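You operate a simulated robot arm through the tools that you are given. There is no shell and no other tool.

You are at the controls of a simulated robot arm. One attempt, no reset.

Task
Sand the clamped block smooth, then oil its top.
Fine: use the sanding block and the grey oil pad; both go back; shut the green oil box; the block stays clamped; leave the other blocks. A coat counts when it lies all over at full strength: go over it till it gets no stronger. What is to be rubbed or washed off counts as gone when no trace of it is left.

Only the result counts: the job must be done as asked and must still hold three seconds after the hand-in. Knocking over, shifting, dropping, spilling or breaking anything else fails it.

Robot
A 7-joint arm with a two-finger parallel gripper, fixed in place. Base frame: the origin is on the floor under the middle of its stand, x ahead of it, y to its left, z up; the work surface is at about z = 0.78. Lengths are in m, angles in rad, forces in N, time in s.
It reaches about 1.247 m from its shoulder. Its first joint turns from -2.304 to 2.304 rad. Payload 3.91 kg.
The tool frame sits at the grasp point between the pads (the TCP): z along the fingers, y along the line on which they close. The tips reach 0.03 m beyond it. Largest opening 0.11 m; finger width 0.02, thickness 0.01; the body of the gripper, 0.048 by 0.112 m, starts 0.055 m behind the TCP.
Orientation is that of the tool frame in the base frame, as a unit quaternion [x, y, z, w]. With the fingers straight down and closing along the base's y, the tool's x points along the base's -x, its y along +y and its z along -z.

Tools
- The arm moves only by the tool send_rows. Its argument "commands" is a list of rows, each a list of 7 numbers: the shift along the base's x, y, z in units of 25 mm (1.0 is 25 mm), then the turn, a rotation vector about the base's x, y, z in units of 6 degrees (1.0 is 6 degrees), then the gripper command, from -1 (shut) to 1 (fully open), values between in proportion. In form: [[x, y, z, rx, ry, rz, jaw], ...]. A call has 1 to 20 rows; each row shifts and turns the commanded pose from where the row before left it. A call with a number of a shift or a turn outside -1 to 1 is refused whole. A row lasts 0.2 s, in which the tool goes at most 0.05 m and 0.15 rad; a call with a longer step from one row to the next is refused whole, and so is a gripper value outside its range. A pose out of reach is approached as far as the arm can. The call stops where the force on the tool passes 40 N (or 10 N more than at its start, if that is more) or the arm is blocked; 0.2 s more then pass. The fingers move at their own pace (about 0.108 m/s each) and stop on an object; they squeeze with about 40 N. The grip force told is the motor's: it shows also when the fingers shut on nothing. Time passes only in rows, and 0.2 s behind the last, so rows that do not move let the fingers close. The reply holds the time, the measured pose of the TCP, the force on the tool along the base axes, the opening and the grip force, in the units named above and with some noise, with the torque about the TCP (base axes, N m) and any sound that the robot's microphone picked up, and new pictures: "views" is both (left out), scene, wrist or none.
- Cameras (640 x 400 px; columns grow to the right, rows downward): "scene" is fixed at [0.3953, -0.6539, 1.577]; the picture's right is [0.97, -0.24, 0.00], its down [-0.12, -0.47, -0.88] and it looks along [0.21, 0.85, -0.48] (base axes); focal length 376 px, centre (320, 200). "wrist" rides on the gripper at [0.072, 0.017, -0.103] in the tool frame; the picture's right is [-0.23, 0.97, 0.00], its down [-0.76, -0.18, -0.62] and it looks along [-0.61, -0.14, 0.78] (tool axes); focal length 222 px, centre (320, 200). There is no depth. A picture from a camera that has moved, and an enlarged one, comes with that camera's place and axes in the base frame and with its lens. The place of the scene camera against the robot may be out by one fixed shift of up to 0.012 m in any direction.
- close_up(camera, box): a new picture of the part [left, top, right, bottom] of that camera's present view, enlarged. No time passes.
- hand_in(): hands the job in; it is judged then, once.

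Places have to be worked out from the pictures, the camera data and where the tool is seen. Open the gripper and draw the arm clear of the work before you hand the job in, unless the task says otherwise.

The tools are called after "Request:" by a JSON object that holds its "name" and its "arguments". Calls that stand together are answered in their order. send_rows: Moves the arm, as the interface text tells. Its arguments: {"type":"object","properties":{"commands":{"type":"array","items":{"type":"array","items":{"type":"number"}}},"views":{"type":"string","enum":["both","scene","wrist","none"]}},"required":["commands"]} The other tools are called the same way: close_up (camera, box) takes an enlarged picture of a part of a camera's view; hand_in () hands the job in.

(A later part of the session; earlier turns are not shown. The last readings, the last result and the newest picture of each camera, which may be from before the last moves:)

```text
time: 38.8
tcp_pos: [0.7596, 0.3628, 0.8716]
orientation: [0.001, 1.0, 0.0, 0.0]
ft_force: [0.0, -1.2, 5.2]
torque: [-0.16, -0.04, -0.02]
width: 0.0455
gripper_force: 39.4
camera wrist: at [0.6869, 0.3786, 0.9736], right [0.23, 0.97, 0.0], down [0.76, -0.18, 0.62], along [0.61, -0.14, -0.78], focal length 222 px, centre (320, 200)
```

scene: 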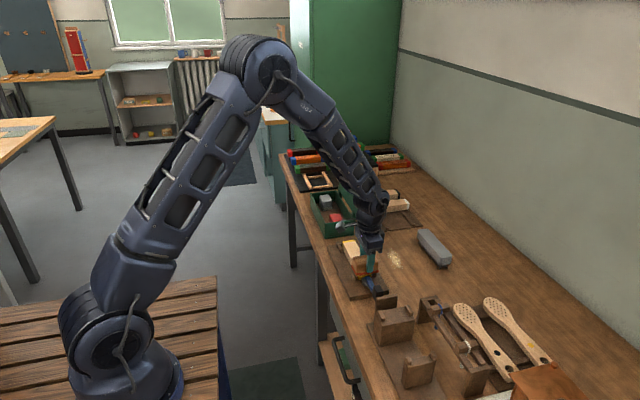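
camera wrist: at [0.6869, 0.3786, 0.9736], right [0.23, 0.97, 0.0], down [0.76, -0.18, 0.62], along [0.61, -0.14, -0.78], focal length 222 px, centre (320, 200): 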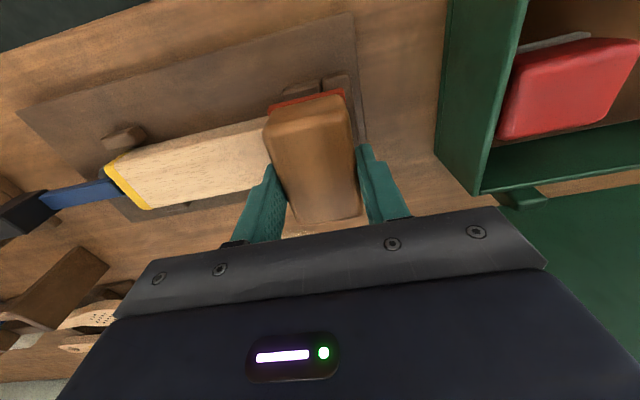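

Contact held to the end. Lifting and moving aside to inspect the sanded top before returning the sander.

Request:
{"name": "send_rows", "arguments": {"commands": [[0, 0, 0.5, 0, 0, 0, -1], [0, 0, 1, 0, 0, 0, -1], [0, 0, 1, 0, 0, 0, -1], [0, 0, 0.7, 0, 0, 0, -1], [0.5, -0.9, 0, 0, 0, 0, -1], [0.5, -0.9, 0, 0, 0, 0, -1], [0.5, -0.9, 0, 0, 0, 0, -1], [0, 0, 0, 0, 0, 0, -1]], "views": "both"}}

```text
time: 40.6
tcp_pos: [0.7951, 0.2942, 0.9487]
orientation: [0.0, 1.0, -0.001, 0.0]
ft_force: [-0.4, 0.1, -0.3]
torque: [-0.01, 0.01, -0.03]
width: 0.0452
gripper_force: 40.8
camera wrist: at [0.7229, 0.3108, 1.0506], right [0.23, 0.97, 0.0], down [0.76, -0.18, 0.62], along [0.61, -0.14, -0.78], focal length 222 px, centre (320, 200)
```

scene: 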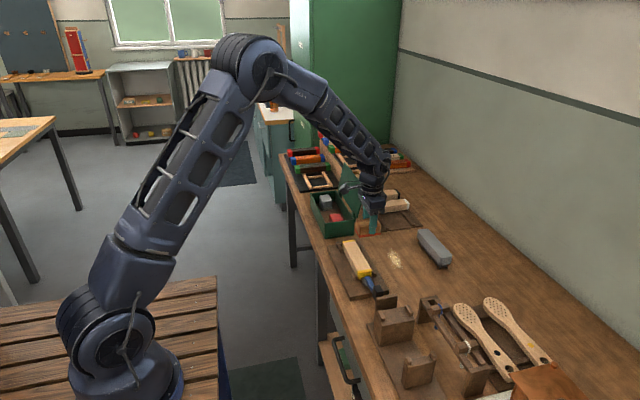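
wrist: 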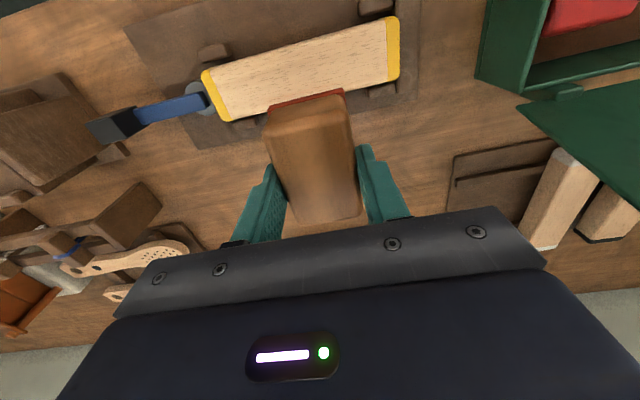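

Request:
{"name": "close_up", "arguments": {"camera": "wrist", "box": [190, 0, 420, 140]}}

Request:
{"name": "close_up", "arguments": {"camera": "scene", "box": [330, 230, 410, 300]}}

```text
2.78 times, centred on (305, 70) of wrist
camera zoom: at [0.7229, 0.3108, 1.0506], right [0.23, 0.97, 0.0], down [0.76, -0.18, 0.62], along [0.61, -0.14, -0.78], focal length 618 px, centre (362, 562)
```

zoom: 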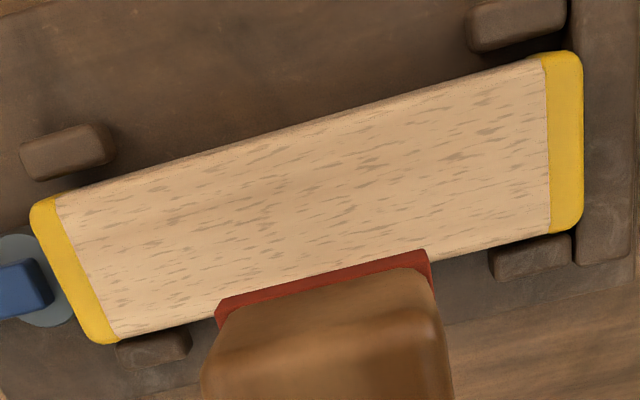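

```text
5.71 times, centred on (370, 265) of scene
camera zoom: at [0.3953, -0.6539, 1.577], right [0.97, -0.24, 0.0], down [-0.12, -0.47, -0.88], along [0.21, 0.85, -0.48], focal length 2147 px, centre (34, -171)
```

zoom: 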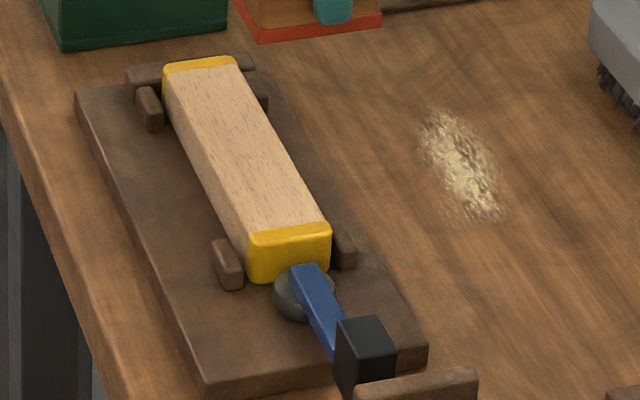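

The top looks uniform with only grain flecks. I'll compare with the grain of the neighbouring blocks to be sure the flecks are natural grain rather than roughness.

Request:
{"name": "close_up", "arguments": {"camera": "wrist", "box": [500, 130, 640, 260]}}

Request:
{"name": "close_up", "arguments": {"camera": "wrist", "box": [195, 40, 305, 130]}}

Request:
{"name": "close_up", "arguments": {"camera": "wrist", "box": [300, 10, 410, 100]}}

```text
3.08 times, centred on (570, 195) of wrist
camera zoom: at [0.7229, 0.3108, 1.0506], right [0.23, 0.97, 0.0], down [0.76, -0.18, 0.62], along [0.61, -0.14, -0.78], focal length 684 px, centre (-449, 215)
```

zoom: 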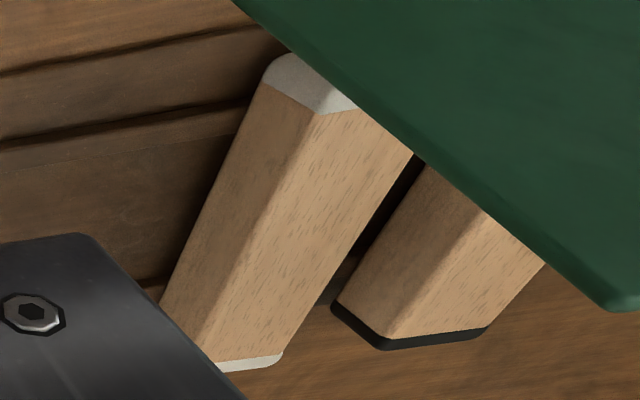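

```text
4.44 times, centred on (250, 85) of wrist
camera zoom: at [0.7229, 0.3108, 1.0506], right [0.23, 0.97, 0.0], down [0.76, -0.18, 0.62], along [0.61, -0.14, -0.78], focal length 987 px, centre (631, 711)
```

zoom: 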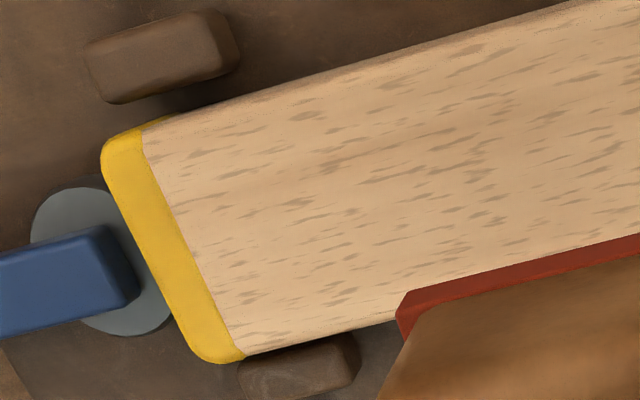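

```text
4.44 times, centred on (355, 55) of wrist
camera zoom: at [0.7229, 0.3108, 1.0506], right [0.23, 0.97, 0.0], down [0.76, -0.18, 0.62], along [0.61, -0.14, -0.78], focal length 987 px, centre (164, 844)
```

zoom: 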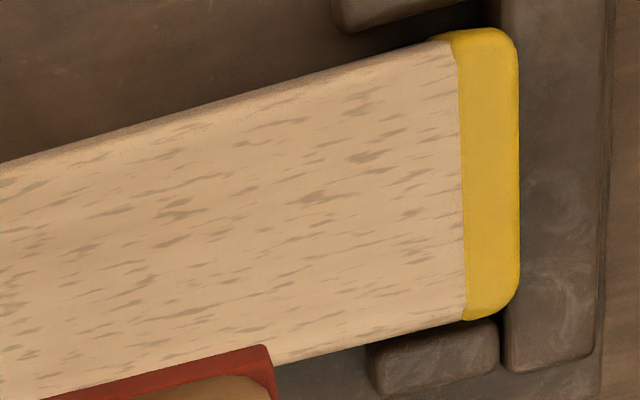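

The flecks match the grain on the untouched blocks, so sanding is complete. Returning the sander to its original spot at (0.943, 0.1435).

Request:
{"name": "send_rows", "arguments": {"commands": [[0.845, -0.861, 0, 0, 0, 0, -1], [0.845, -0.861, 0, 0, 0, 0, -1], [0.845, -0.861, 0, 0, 0, 0, -1], [0.845, -0.861, 0, 0, 0, 0, -1], [0.845, -0.861, 0, 0, 0, 0, -1], [0.845, -0.861, 0, 0, 0, 0, -1], [0.845, -0.861, 0, 0, 0, 0, -1], [0, 0, 0, 0, 0, 0, -1], [0, 0, -1, 0, 0, 0, -1], [0, 0, -1, 0, 0, 0, -1], [0, 0, -1, 0, 0, 0, -1], [0, 0, -1, 0, 0, 0, -1], [0, 0, -0.7, 0, 0, 0, -1], [0, 0, 0, 0, 0, 0, -1]], "views": "both"}}

```text
time: 43.6
tcp_pos: [0.9451, 0.1456, 0.8325]
orientation: [0.0, 1.0, -0.001, -0.001]
ft_force: [-0.7, -0.3, -1.1]
torque: [-0.01, 0.0, 0.0]
width: 0.0453
gripper_force: 40.0
camera wrist: at [0.873, 0.1615, 0.936], right [0.23, 0.97, 0.0], down [0.76, -0.18, 0.62], along [0.61, -0.14, -0.78], focal length 222 px, centre (320, 200)
```

scene: 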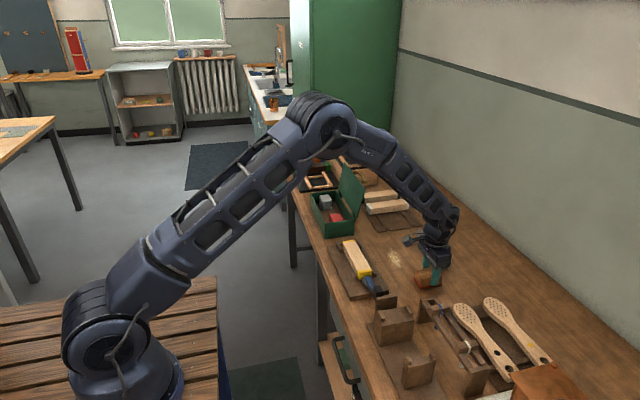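
wrist: 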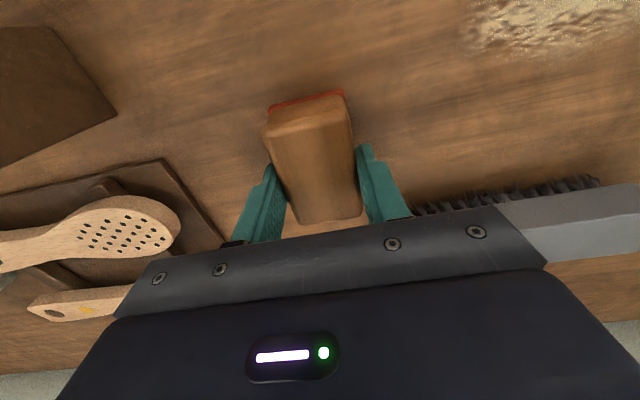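

Just above the bench; fine-adjusting position and lowering the last ~8 mm until light contact.

Request:
{"name": "send_rows", "arguments": {"commands": [[-0.07, -0.07, -0.2, 0, 0, 0, -1], [0, 0, -0.1, 0, 0, 0, -1], [0, 0, -0.03, 0, 0, 0, -1], [0, 0, 0, 0, 0, 0, -1]], "views": "none"}}

```text
time: 44.6
tcp_pos: [0.9441, 0.1428, 0.8233]
orientation: [-0.001, 1.0, 0.001, 0.0]
ft_force: [-0.2, 0.5, -0.7]
torque: [0.02, 0.02, 0.0]
width: 0.0452
gripper_force: 40.3
```

Request:
{"name": "send_rows", "arguments": {"commands": [[0, 0, -0.04, 0, 0, 0, -1], [0, 0, 0, 0, 0, 0, -1]], "views": "none"}}

```text
time: 45.2
tcp_pos: [0.9422, 0.1418, 0.8231]
orientation: [-0.001, 1.0, 0.0, 0.0]
ft_force: [-0.3, 0.4, -0.9]
torque: [-0.04, 0.03, -0.02]
width: 0.0456
gripper_force: 40.0
```

Request:
{"name": "send_rows", "arguments": {"commands": [[0, 0, -0.04, 0, 0, 0, -1], [0, 0, 0, 0, 0, 0, -1]], "views": "none"}}

```text
time: 45.8
tcp_pos: [0.9426, 0.1422, 0.8235]
orientation: [0.0, 1.0, 0.0, 0.001]
ft_force: [2.6, 1.3, 11.4]
torque: [0.04, -0.17, 0.02]
width: 0.0453
gripper_force: 39.9
```

Contact at 11 N — the sander rests on the bench. Opening the jaws gently (to about 0.08) and rising clear.

Request:
{"name": "send_rows", "arguments": {"commands": [[0, 0, 0.02, 0, 0, 0, -0.1], [0, 0, 0, 0, 0, 0, 0.45], [0, 0, 0, 0, 0, 0, 0.45], [0, 0, 0.5, 0, 0, 0, 0.45], [0, 0, 1, 0, 0, 0, 0.45], [0, 0, 1, 0, 0, 0, 0.45], [0, 0, 1, 0, 0, 0, 0.45], [0, 0, 1, 0, 0, 0, 0.45], [0, 0, 0, 0, 0, 0, 0.45]], "views": "both"}}

```text
time: 47.8
tcp_pos: [0.9446, 0.1429, 0.9351]
orientation: [0.0, 1.0, -0.001, 0.0]
ft_force: [-0.2, 0.2, 0.7]
torque: [0.0, -0.03, -0.03]
width: 0.08
gripper_force: 0.1
camera wrist: at [0.8715, 0.1587, 1.0375], right [0.23, 0.97, 0.0], down [0.76, -0.18, 0.62], along [0.61, -0.14, -0.78], focal length 222 px, centre (320, 200)
```

scene: 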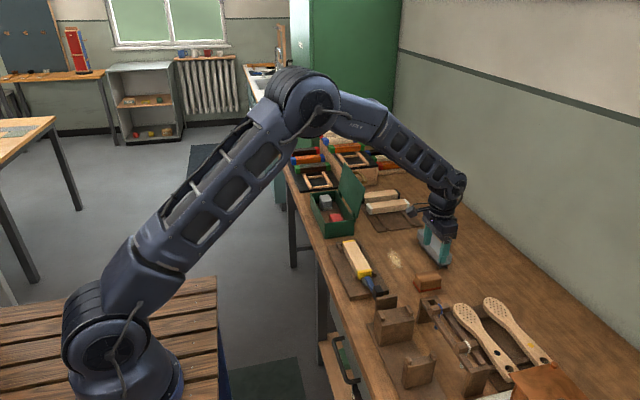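
wrist: 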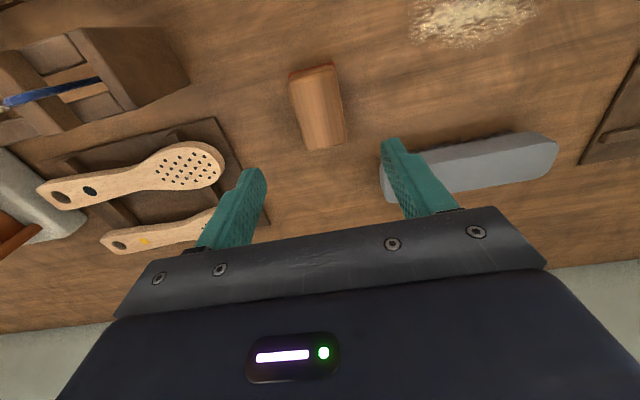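

The sander is back at its original place. Now rising and travelling to the oil box while turning the gripper +90° about z, opening set to about 0.06.

Request:
{"name": "send_rows", "arguments": {"commands": [[-0.474, 0.95, 0.34, 0, 0, 0.9375, 0.1], [-0.474, 0.95, 0.34, 0, 0, 0.9375, 0.1], [-0.474, 0.95, 0.34, 0, 0, 0.9375, 0.1], [-0.474, 0.95, 0.34, 0, 0, 0.9375, 0.1], [-0.474, 0.95, 0.34, 0, 0, 0.9375, 0.1], [-0.474, 0.95, 0.34, 0, 0, 0.9375, 0.1], [-0.474, 0.95, 0.34, 0, 0, 0.9375, 0.1], [-0.474, 0.95, 0.34, 0, 0, 0.9375, 0.1], [-0.474, 0.95, 0.34, 0, 0, 0.9375, 0.1], [-0.474, 0.95, 0.34, 0, 0, 0.9375, 0.1], [-0.474, 0.95, 0.34, 0, 0, 0.9375, 0.1], [-0.474, 0.95, 0.34, 0, 0, 0.9375, 0.1], [-0.474, 0.95, 0.34, 0, 0, 0.9375, 0.1], [-0.474, 0.95, 0.34, 0, 0, 0.9375, 0.1], [-0.474, 0.95, 0.34, 0, 0, 0.9375, 0.1], [-0.474, 0.95, 0.34, 0, 0, 0.9375, 0.1], [0, 0, 0, 0, 0, 0, 0.1]], "views": "both"}}

```text
time: 51.4
tcp_pos: [0.7526, 0.5219, 1.0712]
orientation: [-0.707, 0.707, 0.0, 0.001]
ft_force: [0.7, -0.8, 0.2]
torque: [0.02, 0.0, -0.02]
width: 0.0603
gripper_force: 0.1
camera wrist: at [0.7354, 0.4488, 1.1726], right [-0.97, 0.23, 0.0], down [0.18, 0.76, 0.62], along [0.14, 0.61, -0.78], focal length 222 px, centre (320, 200)
```

scene: 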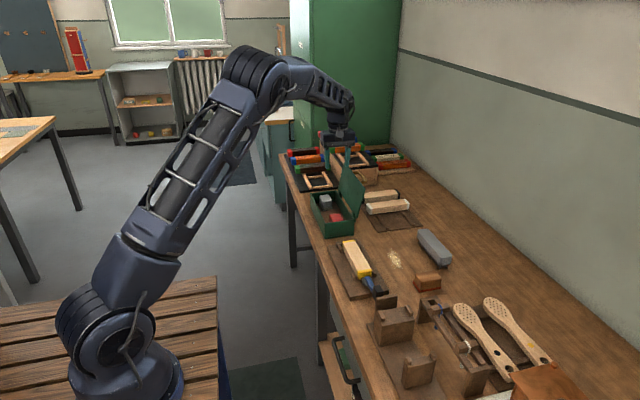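
wrist: 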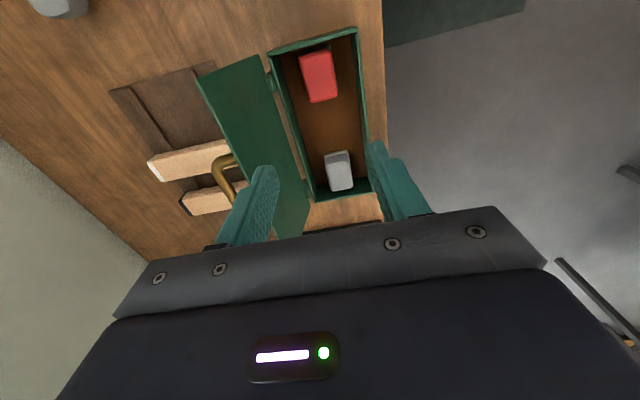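

The gripper is rotated and looking along +y into the box. Zooming in to measure pad and lid.

Request:
{"name": "close_up", "arguments": {"camera": "wrist", "box": [190, 20, 390, 240]}}

Request:
{"name": "close_up", "arguments": {"camera": "wrist", "box": [290, 130, 390, 210]}}

```text
1.82 times, centred on (290, 130) of wrist
camera zoom: at [0.7354, 0.4488, 1.1726], right [-0.97, 0.23, 0.0], down [0.18, 0.76, 0.62], along [0.14, 0.61, -0.78], focal length 404 px, centre (374, 327)
```

zoom: 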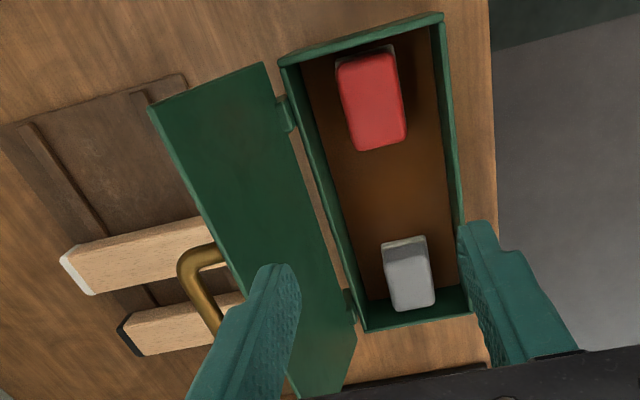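

```text
5.00 times, centred on (340, 170) of wrist
camera zoom: at [0.7354, 0.4488, 1.1726], right [-0.97, 0.23, 0.0], down [0.18, 0.76, 0.62], along [0.14, 0.61, -0.78], focal length 1111 px, centre (220, 350)
```

zoom: 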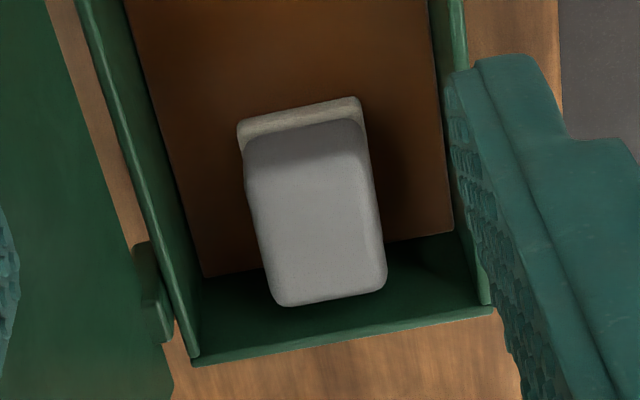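

Pad centre is ≈(0.7505, 0.666), body ~0.041 wide in x with top ≈0.837; the box interior spans x 0.70–0.80. I'll move over it and descend partway, keeping clear of the lid.

Request:
{"name": "send_rows", "arguments": {"commands": [[-0.08, 0.957, 0, 0, 0, 0, 0.1], [0, 0.957, 0, 0, 0, 0, 0.1], [0, 0.957, 0, 0, 0, 0, 0.1], [0, 0.957, 0, 0, 0, 0, 0.1], [0, 0.957, 0, 0, 0, 0, 0.1], [0, 0.957, 0, 0, 0, 0, 0.1], [0, 0, -1, 0, 0, 0, 0.1], [0, 0, -1, 0, 0, 0, 0.1], [0, 0, -1, 0, 0, 0, 0.1], [0, 0, -1, 0, 0, 0, 0.1], [0, 0, 0, 0, 0, 0, 0.1]], "views": "both"}}

```text
time: 53.8
tcp_pos: [0.7525, 0.6676, 0.9699]
orientation: [-0.706, 0.708, 0.0, -0.001]
ft_force: [-0.2, -0.7, -0.4]
torque: [-0.02, -0.01, -0.03]
width: 0.0606
gripper_force: 0.0
camera wrist: at [0.7346, 0.5952, 1.0722], right [-0.97, 0.23, 0.0], down [0.18, 0.76, 0.62], along [0.14, 0.61, -0.78], focal length 222 px, centre (320, 200)
```

scene: 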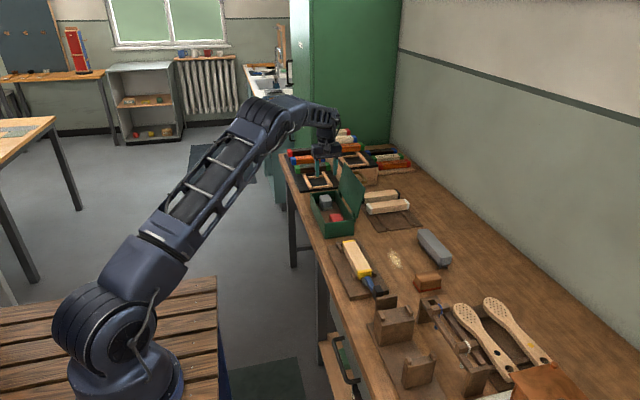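
wrist: 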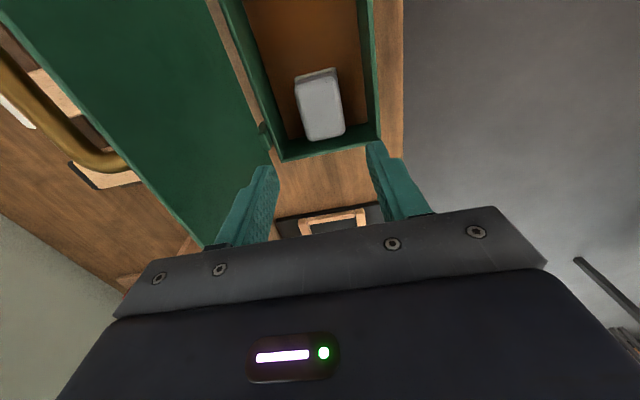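

Request:
{"name": "close_up", "arguments": {"camera": "wrist", "box": [260, 40, 400, 170]}}

Request:
{"name": "close_up", "arguments": {"camera": "scene", "box": [290, 130, 390, 220]}}

```text
3.08 times, centred on (330, 105) of wrist
camera zoom: at [0.7346, 0.5952, 1.0722], right [-0.97, 0.23, 0.0], down [0.18, 0.76, 0.62], along [0.14, 0.61, -0.78], focal length 684 px, centre (289, 492)
```

zoom: 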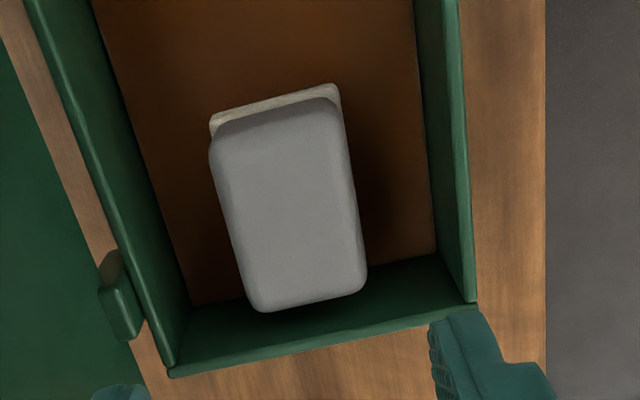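

```text
4.44 times, centred on (340, 175) of scene
camera zoom: at [0.3953, -0.6539, 1.577], right [0.97, -0.24, 0.0], down [-0.12, -0.47, -0.88], along [0.21, 0.85, -0.48], focal length 1670 px, centre (231, 311)
```

zoom: 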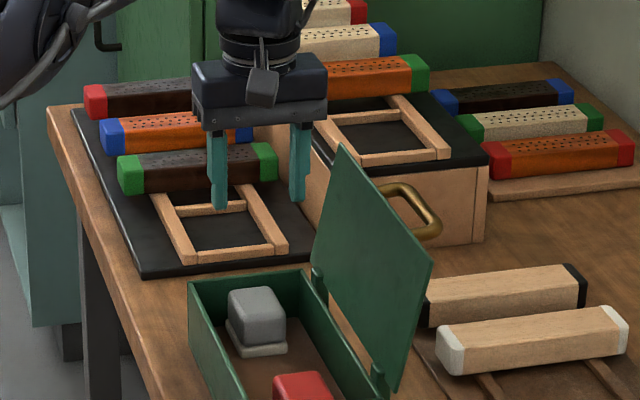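

Consistent measurement: pad centre (0.750, 0.666), top ≈0.84, box floor ≈0.80. Descending to 0.87 first with a 2.5 mm x correction.

Request:
{"name": "send_rows", "arguments": {"commands": [[-0.1, -0.05, -0.8, 0, 0, 0, 0.1], [0, 0, -0.8, 0, 0, 0, 0.1], [0, 0, -0.8, 0, 0, 0, 0.1], [0, 0, -0.8, 0, 0, 0, 0.1], [0, 0, -0.6, 0, 0, 0, 0.1], [0, 0, 0, 0, 0, 0, 0.1]], "views": "both"}}

```text
time: 55.2
tcp_pos: [0.7492, 0.6642, 0.876]
orientation: [-0.706, 0.708, 0.0, 0.0]
ft_force: [-0.3, -0.9, 0.1]
torque: [-0.01, -0.01, -0.02]
width: 0.0606
gripper_force: 0.0
camera wrist: at [0.7318, 0.5916, 0.9782], right [-0.97, 0.23, 0.0], down [0.18, 0.76, 0.62], along [0.14, 0.61, -0.78], focal length 222 px, centre (320, 200)
```

scene: 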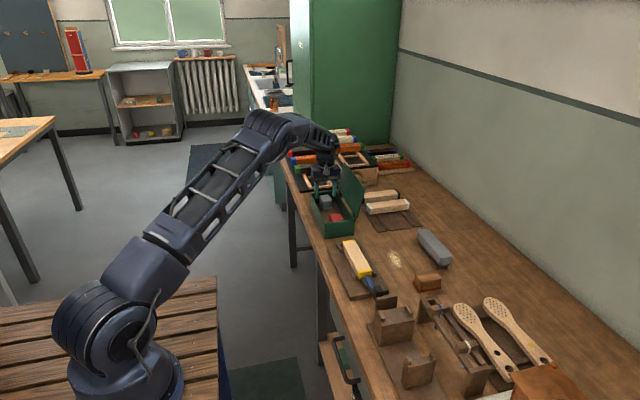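
wrist: 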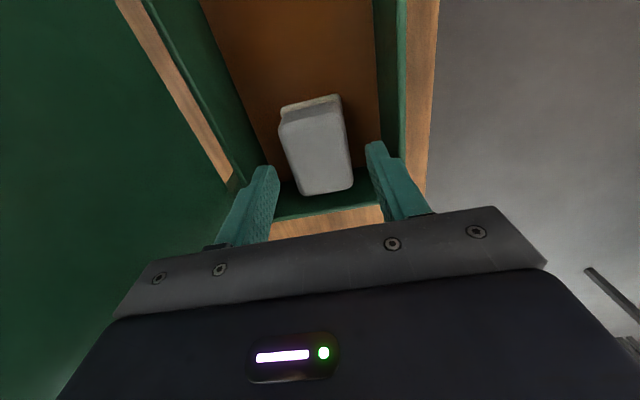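

Request:
{"name": "close_up", "arguments": {"camera": "wrist", "box": [200, 80, 440, 240]}}

Request:
{"name": "close_up", "arguments": {"camera": "scene", "box": [290, 130, 390, 240]}}

```text
2.50 times, centred on (320, 160) of wrist
camera zoom: at [0.7318, 0.5916, 0.9782], right [-0.97, 0.23, 0.0], down [0.18, 0.76, 0.62], along [0.14, 0.61, -0.78], focal length 555 px, centre (320, 300)
```

zoom: 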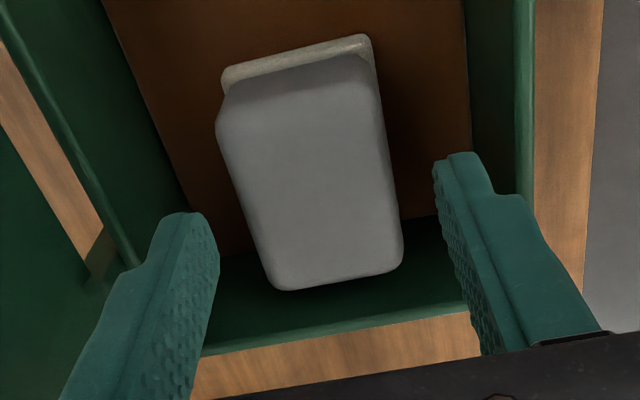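

```text
3.64 times, centred on (340, 185) of scene
camera zoom: at [0.3953, -0.6539, 1.577], right [0.97, -0.24, 0.0], down [-0.12, -0.47, -0.88], along [0.21, 0.85, -0.48], focal length 1366 px, centre (247, 254)
```

zoom: 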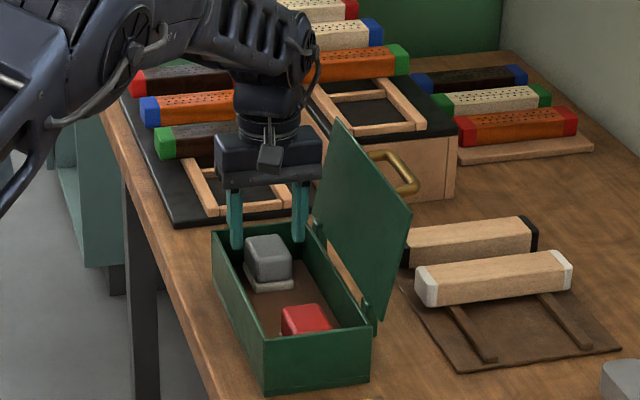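

Pad is centred between the fingers (pad x-centre 0.7497 vs TCP 0.749). Descending to 0.842 and closing.

Request:
{"name": "send_rows", "arguments": {"commands": [[0, 0.04, -0.6, 0, 0, 0, 0.1], [0, 0, -0.6, 0, 0, 0, 0.1], [0, 0, -0.14, 0, 0, 0, 0.1], [0, 0, 0, 0, 0, 0, 0.1]], "views": "both"}}

```text
time: 56.2
tcp_pos: [0.7497, 0.6665, 0.8432]
orientation: [-0.707, 0.707, 0.0, 0.0]
ft_force: [0.3, -0.5, 0.5]
torque: [0.0, -0.01, -0.03]
width: 0.0606
gripper_force: 0.1
camera wrist: at [0.7325, 0.5932, 0.9449], right [-0.97, 0.23, 0.0], down [0.18, 0.76, 0.62], along [0.14, 0.61, -0.78], focal length 222 px, centre (320, 200)
```

scene: 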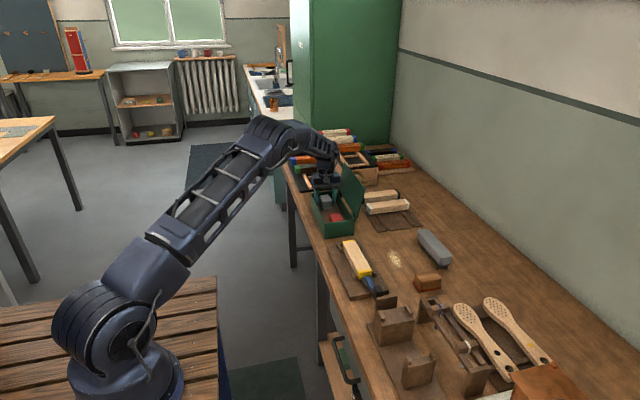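
wrist: 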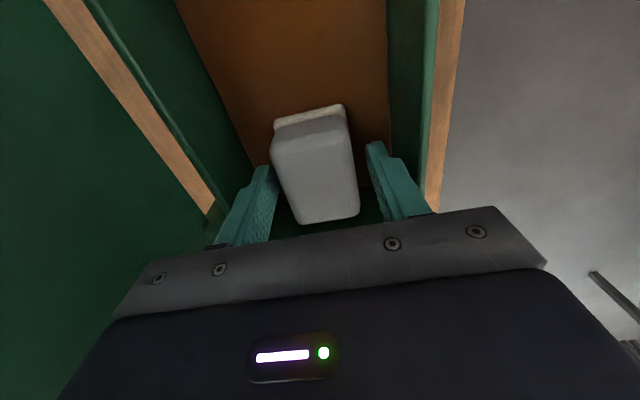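

Fingers are on both sides of the pad body with no contact forces. Closing on it.

Request:
{"name": "send_rows", "arguments": {"commands": [[0, 0, 0, 0, 0, 0, -0.3], [0, 0, 0, 0, 0, 0, -1], [0, 0, 0, 0, 0, 0, -1], [0, 0, 0, 0, 0, 0, -1]], "views": "both"}}

```text
time: 57.2
tcp_pos: [0.7496, 0.6655, 0.843]
orientation: [-0.706, 0.708, 0.0, 0.0]
ft_force: [-0.3, -0.2, -0.8]
torque: [0.0, -0.01, 0.0]
width: 0.0453
gripper_force: 40.2
camera wrist: at [0.7325, 0.5932, 0.945], right [-0.97, 0.23, 0.0], down [0.18, 0.76, 0.62], along [0.14, 0.61, -0.78], focal length 222 px, centre (320, 200)
```

scene: 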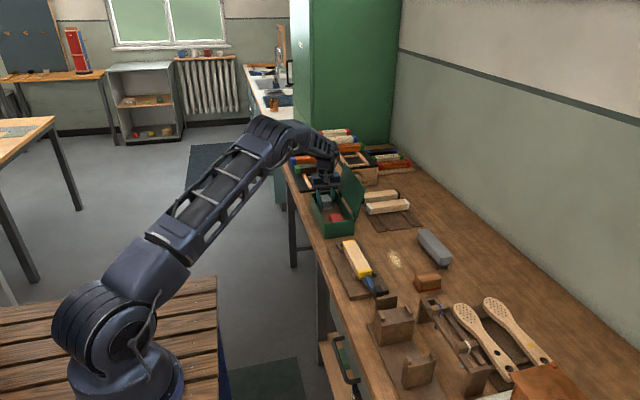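
wrist: 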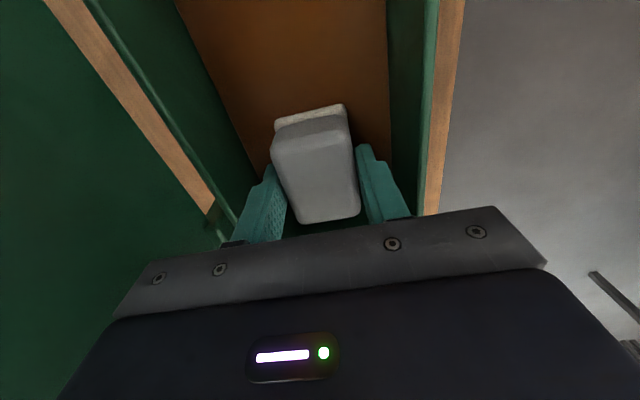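

Gripped (0.0453 wide, 40 N); place pose recorded as (0.7497, 0.666, 0.843). Lifting straight up clear of the box.

Request:
{"name": "send_rows", "arguments": {"commands": [[0, 0, 0.5, 0, 0, 0, -1], [0, 0, 0.8, 0, 0, 0, -1], [0, 0, 0.8, 0, 0, 0, -1], [0, 0, 1, 0, 0, 0, -1], [0, 0, 1, 0, 0, 0, -1], [0, 0, 1, 0, 0, 0, -1], [0, 0, 0.9, 0, 0, 0, -1], [0, 0, 0, 0, 0, 0, -1]], "views": "both"}}

```text
time: 59.0
tcp_pos: [0.7501, 0.6661, 0.9943]
orientation: [-0.706, 0.708, 0.0, 0.001]
ft_force: [0.1, -0.2, -1.1]
torque: [0.01, 0.01, 0.0]
width: 0.0453
gripper_force: 40.4
camera wrist: at [0.7328, 0.594, 1.0953], right [-0.97, 0.23, 0.0], down [0.18, 0.76, 0.62], along [0.14, 0.61, -0.78], focal length 222 px, centre (320, 200)
```

scene: 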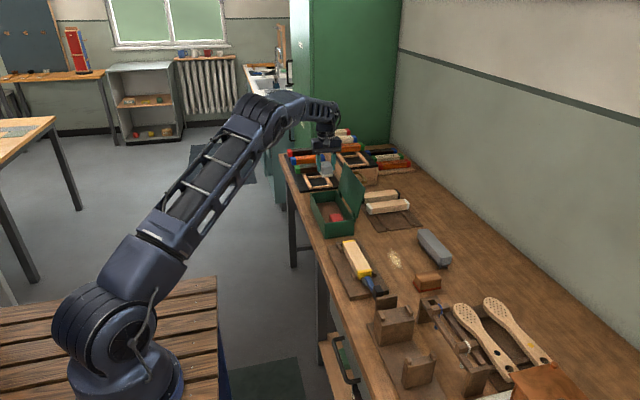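
wrist: 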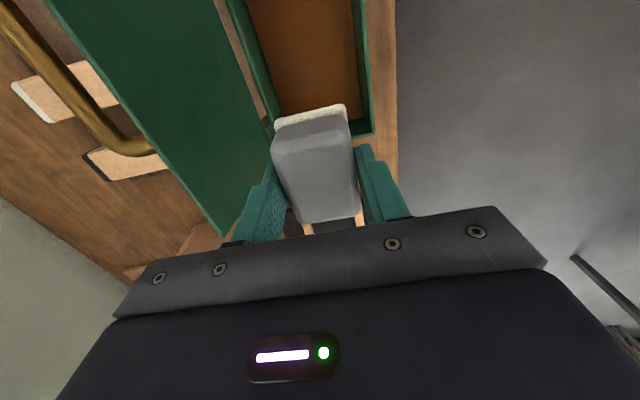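

Pad lifted out securely. Moving to above the clamped block's centre.

Request:
{"name": "send_rows", "arguments": {"commands": [[0.0175, -0.951, 0, 0, 0, 0, -1], [0.0175, -0.951, 0, 0, 0, 0, -1], [0.0175, -0.951, 0, 0, 0, 0, -1], [0.0175, -0.951, 0, 0, 0, 0, -1], [0.0175, -0.951, 0, 0, 0, 0, -1], [0.0175, -0.951, 0, 0, 0, 0, -1], [0.0175, -0.951, 0, 0, 0, 0, -1], [0.0175, -0.951, 0, 0, 0, 0, -1], [0.0175, -0.951, 0, 0, 0, 0, -1], [0.0175, -0.951, 0, 0, 0, 0, -1], [0.0175, -0.951, 0, 0, 0, 0, -1], [0.0175, -0.951, 0, 0, 0, 0, -1], [0.0175, -0.951, 0, 0, 0, 0, -1], [0.0175, -0.951, 0, 0, 0, 0, -1], [0.0175, -0.951, -0.5, 0, 0, 0, -1], [0.0175, -0.951, -0.5, 0, 0, 0, -1], [0, 0, -0.8, 0, 0, 0, -1], [0, 0, 0, 0, 0, 0, -1]], "views": "both"}}

```text
time: 62.8
tcp_pos: [0.7557, 0.2845, 0.9488]
orientation: [-0.706, 0.708, 0.0, 0.0]
ft_force: [-0.1, -0.3, -0.7]
torque: [0.0, -0.01, -0.01]
width: 0.0452
gripper_force: 40.3
camera wrist: at [0.7389, 0.2129, 1.05], right [-0.97, 0.23, 0.0], down [0.18, 0.76, 0.62], along [0.14, 0.61, -0.78], focal length 222 px, centre (320, 200)
```

scene: 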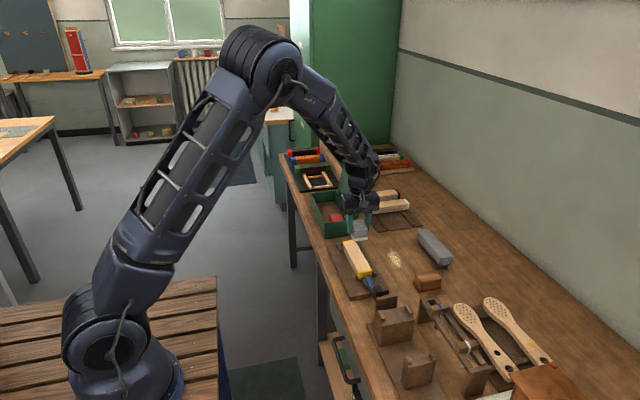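
wrist: 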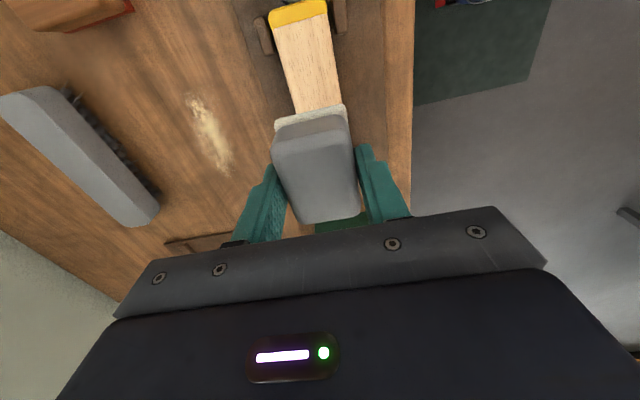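

Aligned above the block. Lowering toward contact at TCP z≈0.872.

Request:
{"name": "send_rows", "arguments": {"commands": [[0.04, 0, -1, 0, 0, 0, -1], [0, 0, -1, 0, 0, 0, -1], [0, 0, -0.8, 0, 0, 0, -1], [0, 0, 0, 0, 0, 0, -1]], "views": "both"}}

```text
time: 63.8
tcp_pos: [0.7569, 0.2836, 0.878]
orientation: [-0.707, 0.707, -0.001, 0.0]
ft_force: [-0.2, 0.3, -0.5]
torque: [0.01, -0.03, -0.02]
width: 0.0454
gripper_force: 40.0
camera wrist: at [0.7398, 0.2119, 0.9803], right [-0.97, 0.23, 0.0], down [0.18, 0.76, 0.62], along [0.14, 0.61, -0.78], focal length 222 px, centre (320, 200)
```

scene: 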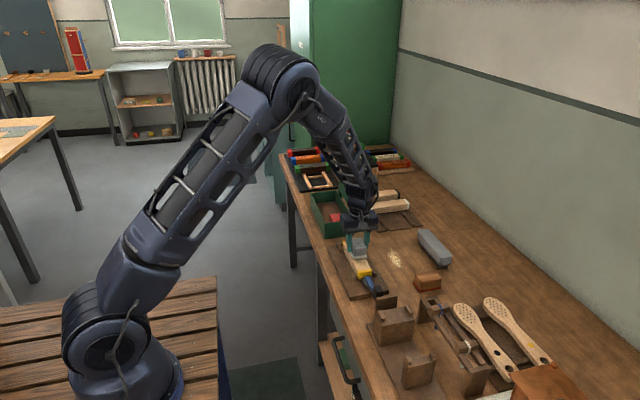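
wrist: 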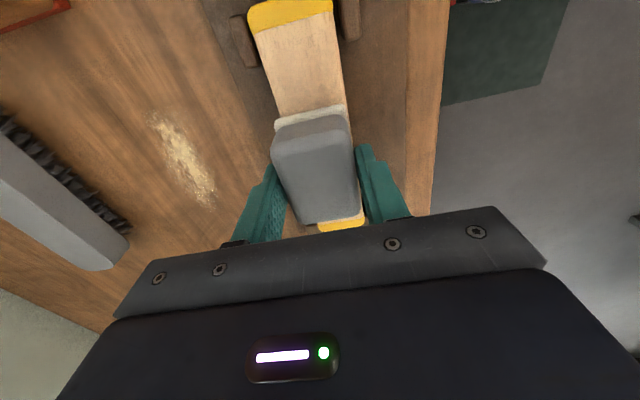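

Request:
{"name": "close_up", "arguments": {"camera": "wrist", "box": [230, 0, 390, 130]}}

Request:
{"name": "send_rows", "arguments": {"commands": [[0, 0, -0.1, 0, 0, 0, -1], [0, 0, -0.06, 0, 0, 0, -1], [0, 0, 0, 0, 0, 0, -1]], "views": "none"}}

```text
3.08 times, centred on (310, 65) of wrist
camera zoom: at [0.7398, 0.2119, 0.9803], right [-0.97, 0.23, 0.0], down [0.18, 0.76, 0.62], along [0.14, 0.61, -0.78], focal length 684 px, centre (351, 615)
```

zoom: 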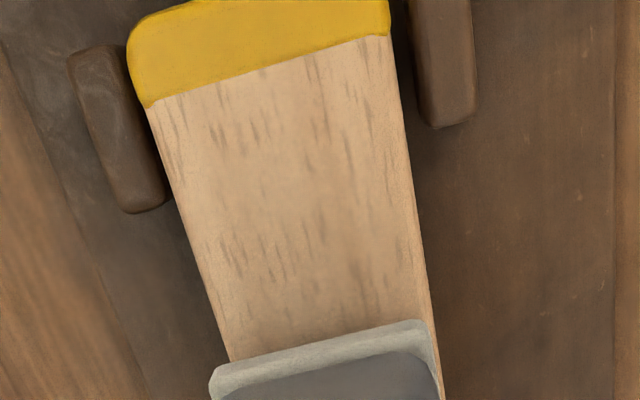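

```text
time: 64.6
tcp_pos: [0.7567, 0.2861, 0.8737]
orientation: [-0.707, 0.707, 0.0, 0.0]
ft_force: [0.4, 0.3, -1.4]
torque: [-0.04, -0.05, 0.01]
width: 0.0455
gripper_force: 39.7
```

No contact yet at 0.8737. The pad overhangs ~5 mm on +x and 0 on −x, so I'll shift −x by 2.5 mm and keep stepping down.

Request:
{"name": "send_rows", "arguments": {"commands": [[-0.1, 0, -0.05, 0, 0, 0, -1], [0, 0, 0, 0, 0, 0, -1]], "views": "none"}}

Request:
{"name": "send_rows", "arguments": {"commands": [[0, 0, -0.04, 0, 0, 0, -1], [0, 0, 0, 0, 0, 0, -1]], "views": "none"}}

```text
time: 65.2
tcp_pos: [0.7539, 0.2837, 0.8718]
orientation: [-0.706, 0.708, 0.0, 0.0]
ft_force: [-0.4, -0.2, -0.1]
torque: [-0.04, -0.01, -0.02]
width: 0.0451
gripper_force: 40.0
```

```text
time: 65.8
tcp_pos: [0.7557, 0.2854, 0.8717]
orientation: [-0.707, 0.707, 0.0, 0.0]
ft_force: [0.4, -0.1, 0.4]
torque: [0.02, 0.0, 0.02]
width: 0.0456
gripper_force: 40.0
```

Request:
{"name": "send_rows", "arguments": {"commands": [[0, 0, -0.04, 0, 0, 0, -1], [0, 0, 0, 0, 0, 0, -1]], "views": "none"}}

Request:
{"name": "send_rows", "arguments": {"commands": [[0, 0, -0.03, 0, 0, 0, -1], [0, 0, 0, 0, 0, 0, -1]], "views": "none"}}

```text
time: 66.4
tcp_pos: [0.754, 0.2854, 0.871]
orientation: [-0.706, 0.708, 0.0, 0.001]
ft_force: [-0.2, 0.1, 9.9]
torque: [-0.1, 0.08, 0.0]
width: 0.0454
gripper_force: 40.0
```

```text
time: 67.0
tcp_pos: [0.7536, 0.2848, 0.8697]
orientation: [-0.707, 0.708, -0.001, 0.0]
ft_force: [-4.5, -3.7, 27.4]
torque: [-0.28, 0.33, 0.01]
width: 0.0453
gripper_force: 39.8
```

Firm contact (27 N). Easing off slightly and making oiling strokes along the whole length.

Request:
{"name": "send_rows", "arguments": {"commands": [[0, 0, 0.015, 0, 0, 0, -1], [0, 0.7, 0, 0, 0, 0, -1], [0, 0.7, 0, 0, 0, 0, -1], [0, 0.7, 0, 0, 0, 0, -1], [0, 0.7, 0, 0, 0, 0, -1], [0, 0, 0, 0, 0, 0, -1]], "views": "both"}}

```text
time: 68.4
tcp_pos: [0.7539, 0.3569, 0.8701]
orientation: [-0.706, 0.708, 0.0, 0.002]
ft_force: [3.4, -6.5, 29.6]
torque: [-0.4, -0.1, 0.02]
width: 0.0454
gripper_force: 40.1
camera wrist: at [0.7374, 0.283, 0.9722], right [-0.97, 0.23, 0.0], down [0.18, 0.76, 0.62], along [0.14, 0.61, -0.78], focal length 222 px, centre (320, 200)
```

scene: 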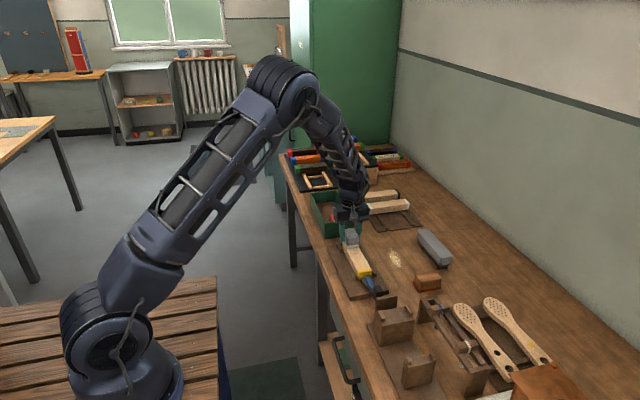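
wrist: 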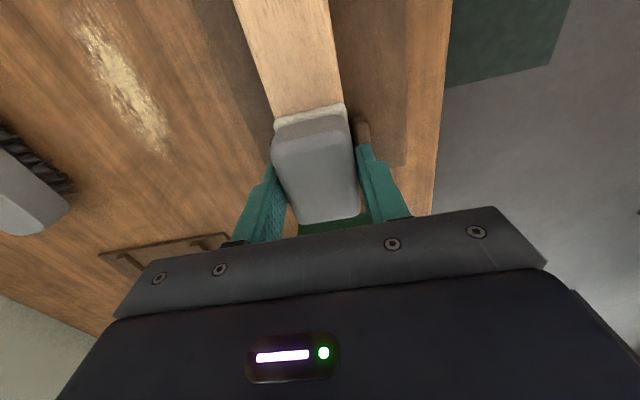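

Request:
{"name": "close_up", "arguments": {"camera": "wrist", "box": [220, 0, 380, 130]}}

Request:
{"name": "close_up", "arguments": {"camera": "scene", "box": [325, 220, 405, 300]}}

```text
3.08 times, centred on (300, 65) of wrist
camera zoom: at [0.7374, 0.283, 0.9722], right [-0.97, 0.23, 0.0], down [0.18, 0.76, 0.62], along [0.14, 0.61, -0.78], focal length 684 px, centre (382, 615)
```

zoom: 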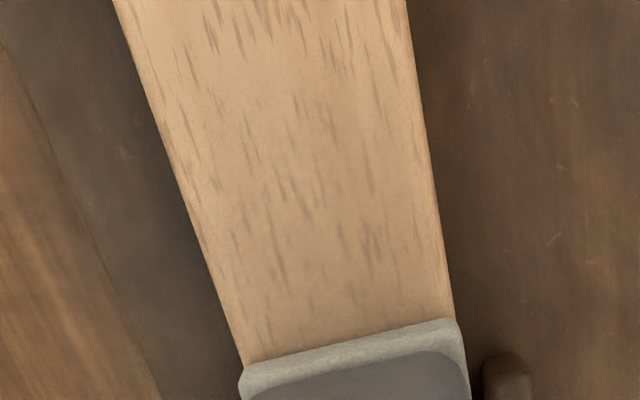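

```text
5.00 times, centred on (365, 260) of scene
camera zoom: at [0.3953, -0.6539, 1.577], right [0.97, -0.24, 0.0], down [-0.12, -0.47, -0.88], along [0.21, 0.85, -0.48], focal length 1879 px, centre (95, -100)
```

zoom: 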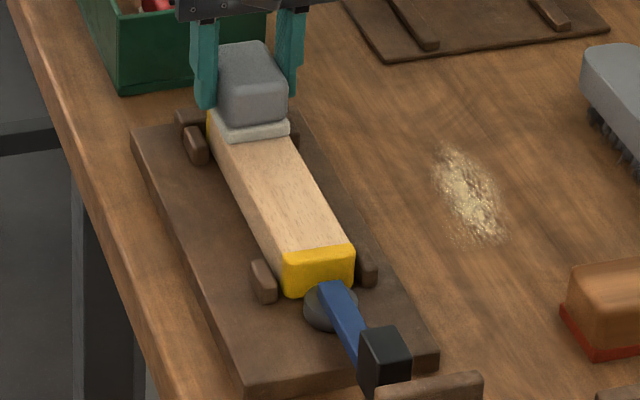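

Pad fits the block's width here; oil tint is just beginning to show. Continuing strokes to the −y end and back with slightly less force.

Request:
{"name": "send_rows", "arguments": {"commands": [[0, -0.7, 0.02, 0, 0, 0, -1], [0, -0.7, 0, 0, 0, 0, -1], [0, -0.7, 0, 0, 0, 0, -1], [0, -0.7, 0, 0, 0, 0, -1], [0, -0.7, 0, 0, 0, 0, -1], [0, -0.7, 0, 0, 0, 0, -1], [0, -0.7, 0, 0, 0, 0, -1], [0, -0.6, 0, 0, 0, 0, -1], [0, 0, 0, 0, 0, 0, -1]], "views": "both"}}

```text
time: 70.4
tcp_pos: [0.7556, 0.2178, 0.8702]
orientation: [-0.706, 0.708, 0.0, 0.0]
ft_force: [-0.1, -0.4, 0.5]
torque: [0.0, 0.0, 0.0]
width: 0.0453
gripper_force: 40.4
camera wrist: at [0.738, 0.1451, 0.973], right [-0.97, 0.23, 0.0], down [0.18, 0.76, 0.62], along [0.14, 0.61, -0.78], focal length 222 px, centre (320, 200)
```

scene: 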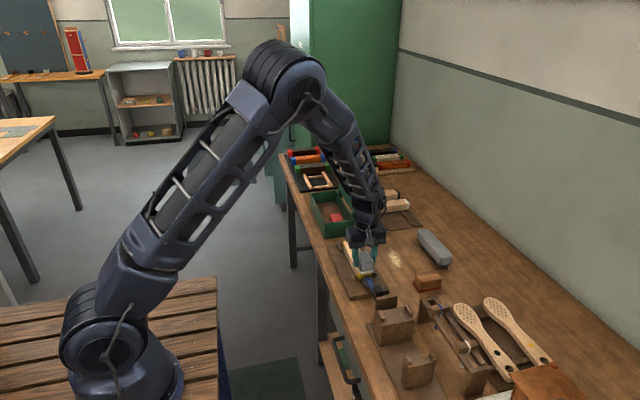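
wrist: 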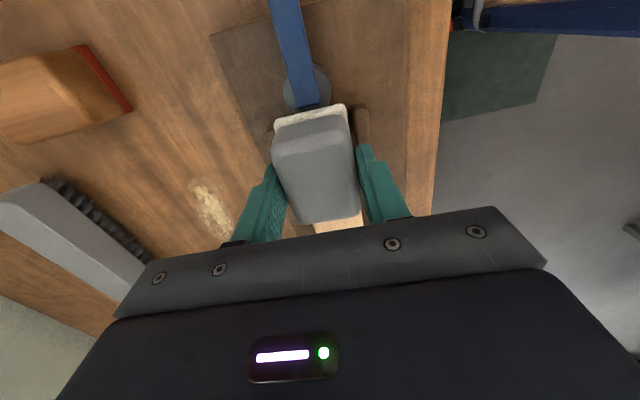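

No contact at the −y end here; lowering slightly to re-establish it.

Request:
{"name": "send_rows", "arguments": {"commands": [[0, 0, -0.05, 0, 0, 0, -1], [0, 0, 0, 0, 0, 0, -1]], "views": "none"}}

```text
time: 71.0
tcp_pos: [0.7543, 0.2191, 0.8703]
orientation: [-0.707, 0.708, 0.0, 0.001]
ft_force: [-1.5, -3.3, 17.0]
torque: [0.39, 0.15, 0.05]
width: 0.0456
gripper_force: 40.0
```

17 N at the −y end. The commanded path needs a slight slope (~+1.2 mm toward +y), so I'll run full passes with that ramp.

Request:
{"name": "send_rows", "arguments": {"commands": [[0, 0.7, 0.006, 0, 0, 0, -1], [0, 0.7, 0.006, 0, 0, 0, -1], [0, 0.7, 0.006, 0, 0, 0, -1], [0, 0.7, 0.006, 0, 0, 0, -1], [0, 0.7, 0.006, 0, 0, 0, -1], [0, 0.7, 0.006, 0, 0, 0, -1], [0, 0.7, 0.006, 0, 0, 0, -1], [0, 0.7, 0.006, 0, 0, 0, -1], [0, -0.7, -0.006, 0, 0, 0, -1], [0, -0.7, -0.006, 0, 0, 0, -1], [0, -0.7, -0.006, 0, 0, 0, -1], [0, -0.7, -0.006, 0, 0, 0, -1], [0, -0.7, -0.006, 0, 0, 0, -1], [0, -0.7, -0.006, 0, 0, 0, -1], [0, -0.7, -0.006, 0, 0, 0, -1], [0, -0.7, -0.006, 0, 0, 0, -1], [0, 0, 0, 0, 0, 0, -1]], "views": "both"}}

```text
time: 74.6
tcp_pos: [0.7551, 0.2178, 0.8709]
orientation: [-0.707, 0.707, -0.001, -0.001]
ft_force: [1.4, 2.3, 18.7]
torque: [0.68, -0.05, -0.02]
width: 0.0452
gripper_force: 39.9
camera wrist: at [0.7375, 0.1451, 0.9721], right [-0.97, 0.23, 0.0], down [0.18, 0.76, 0.62], along [0.14, 0.61, -0.78], focal length 222 px, centre (320, 200)
```

scene: 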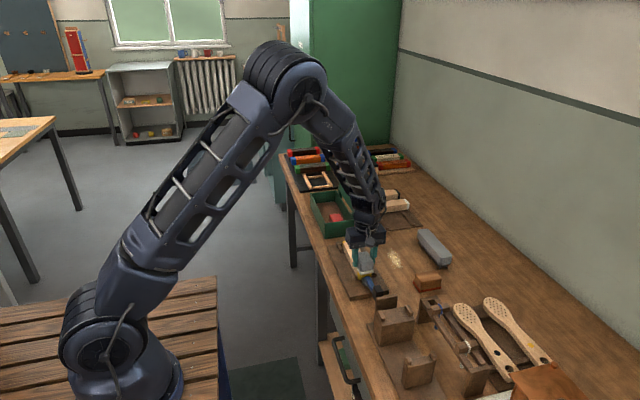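
wrist: 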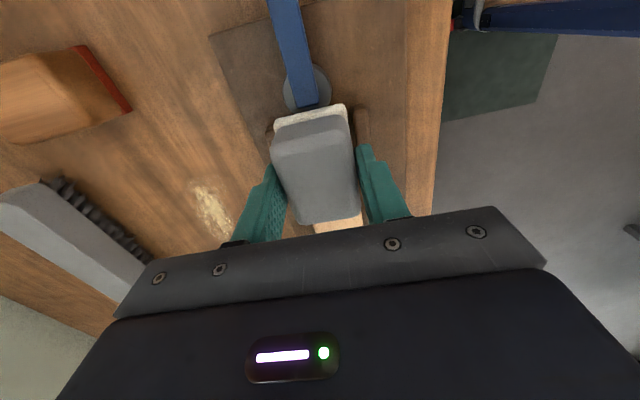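

Contact maintained through the full pass. More passes, now with a −4 mm x offset going out and +4 mm returning, finishing at the +y end to look.

Request:
{"name": "send_rows", "arguments": {"commands": [[-0.16, 0, 0, 0, 0, 0, -1], [0, 0.7, 0.006, 0, 0, 0, -1], [0, 0.7, 0.006, 0, 0, 0, -1], [0, 0.7, 0.006, 0, 0, 0, -1], [0, 0.7, 0.006, 0, 0, 0, -1], [0, 0.7, 0.006, 0, 0, 0, -1], [0, 0.7, 0.006, 0, 0, 0, -1], [0, 0.7, 0.006, 0, 0, 0, -1], [0, 0.7, 0.006, 0, 0, 0, -1], [0.32, 0, 0, 0, 0, 0, -1], [0, -0.7, -0.006, 0, 0, 0, -1], [0, -0.7, -0.006, 0, 0, 0, -1], [0, -0.7, -0.006, 0, 0, 0, -1], [0, -0.7, -0.006, 0, 0, 0, -1], [0, -0.7, -0.006, 0, 0, 0, -1], [0, -0.7, -0.006, 0, 0, 0, -1], [0, -0.7, -0.006, 0, 0, 0, -1], [0, -0.7, -0.006, 0, 0, 0, -1], [-0.16, 0, 0, 0, 0, 0, -1], [0, 0, 0, 0, 0, 0, -1]], "views": "none"}}

Request:
{"name": "send_rows", "arguments": {"commands": [[0, 0.7, 0.006, 0, 0, 0, -1], [0, 0.7, 0.006, 0, 0, 0, -1], [0, 0.7, 0.006, 0, 0, 0, -1], [0, 0.7, 0.006, 0, 0, 0, -1], [0, 0.7, 0.006, 0, 0, 0, -1], [0, 0.7, 0.006, 0, 0, 0, -1], [0, 0.7, 0.006, 0, 0, 0, -1], [0, 0.7, 0.006, 0, 0, 0, -1], [0, 0, 0, 0, 0, 0, -1]], "views": "both"}}

```text
time: 78.8
tcp_pos: [0.7549, 0.2187, 0.8688]
orientation: [-0.706, 0.708, -0.001, 0.001]
ft_force: [8.0, -3.7, 19.5]
torque: [0.45, -0.28, -0.24]
width: 0.0456
gripper_force: 40.1
```

```text
time: 80.8
tcp_pos: [0.7541, 0.358, 0.8695]
orientation: [-0.707, 0.707, 0.0, 0.001]
ft_force: [0.3, 0.1, -1.3]
torque: [0.01, 0.01, 0.03]
width: 0.0454
gripper_force: 39.8
camera wrist: at [0.7369, 0.2849, 0.9724], right [-0.97, 0.23, 0.0], down [0.18, 0.76, 0.62], along [0.14, 0.61, -0.78], focal length 222 px, centre (320, 200)
```

scene: 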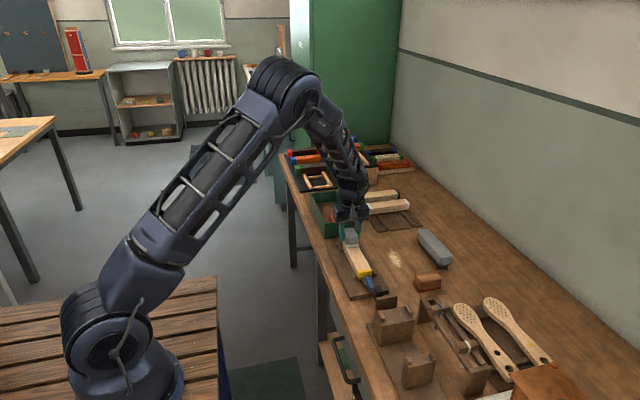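
wrist: 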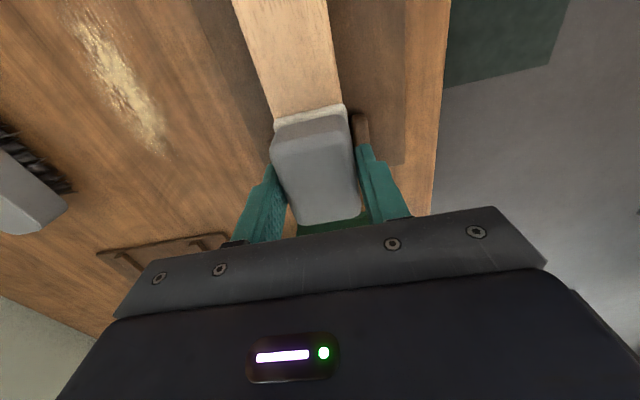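

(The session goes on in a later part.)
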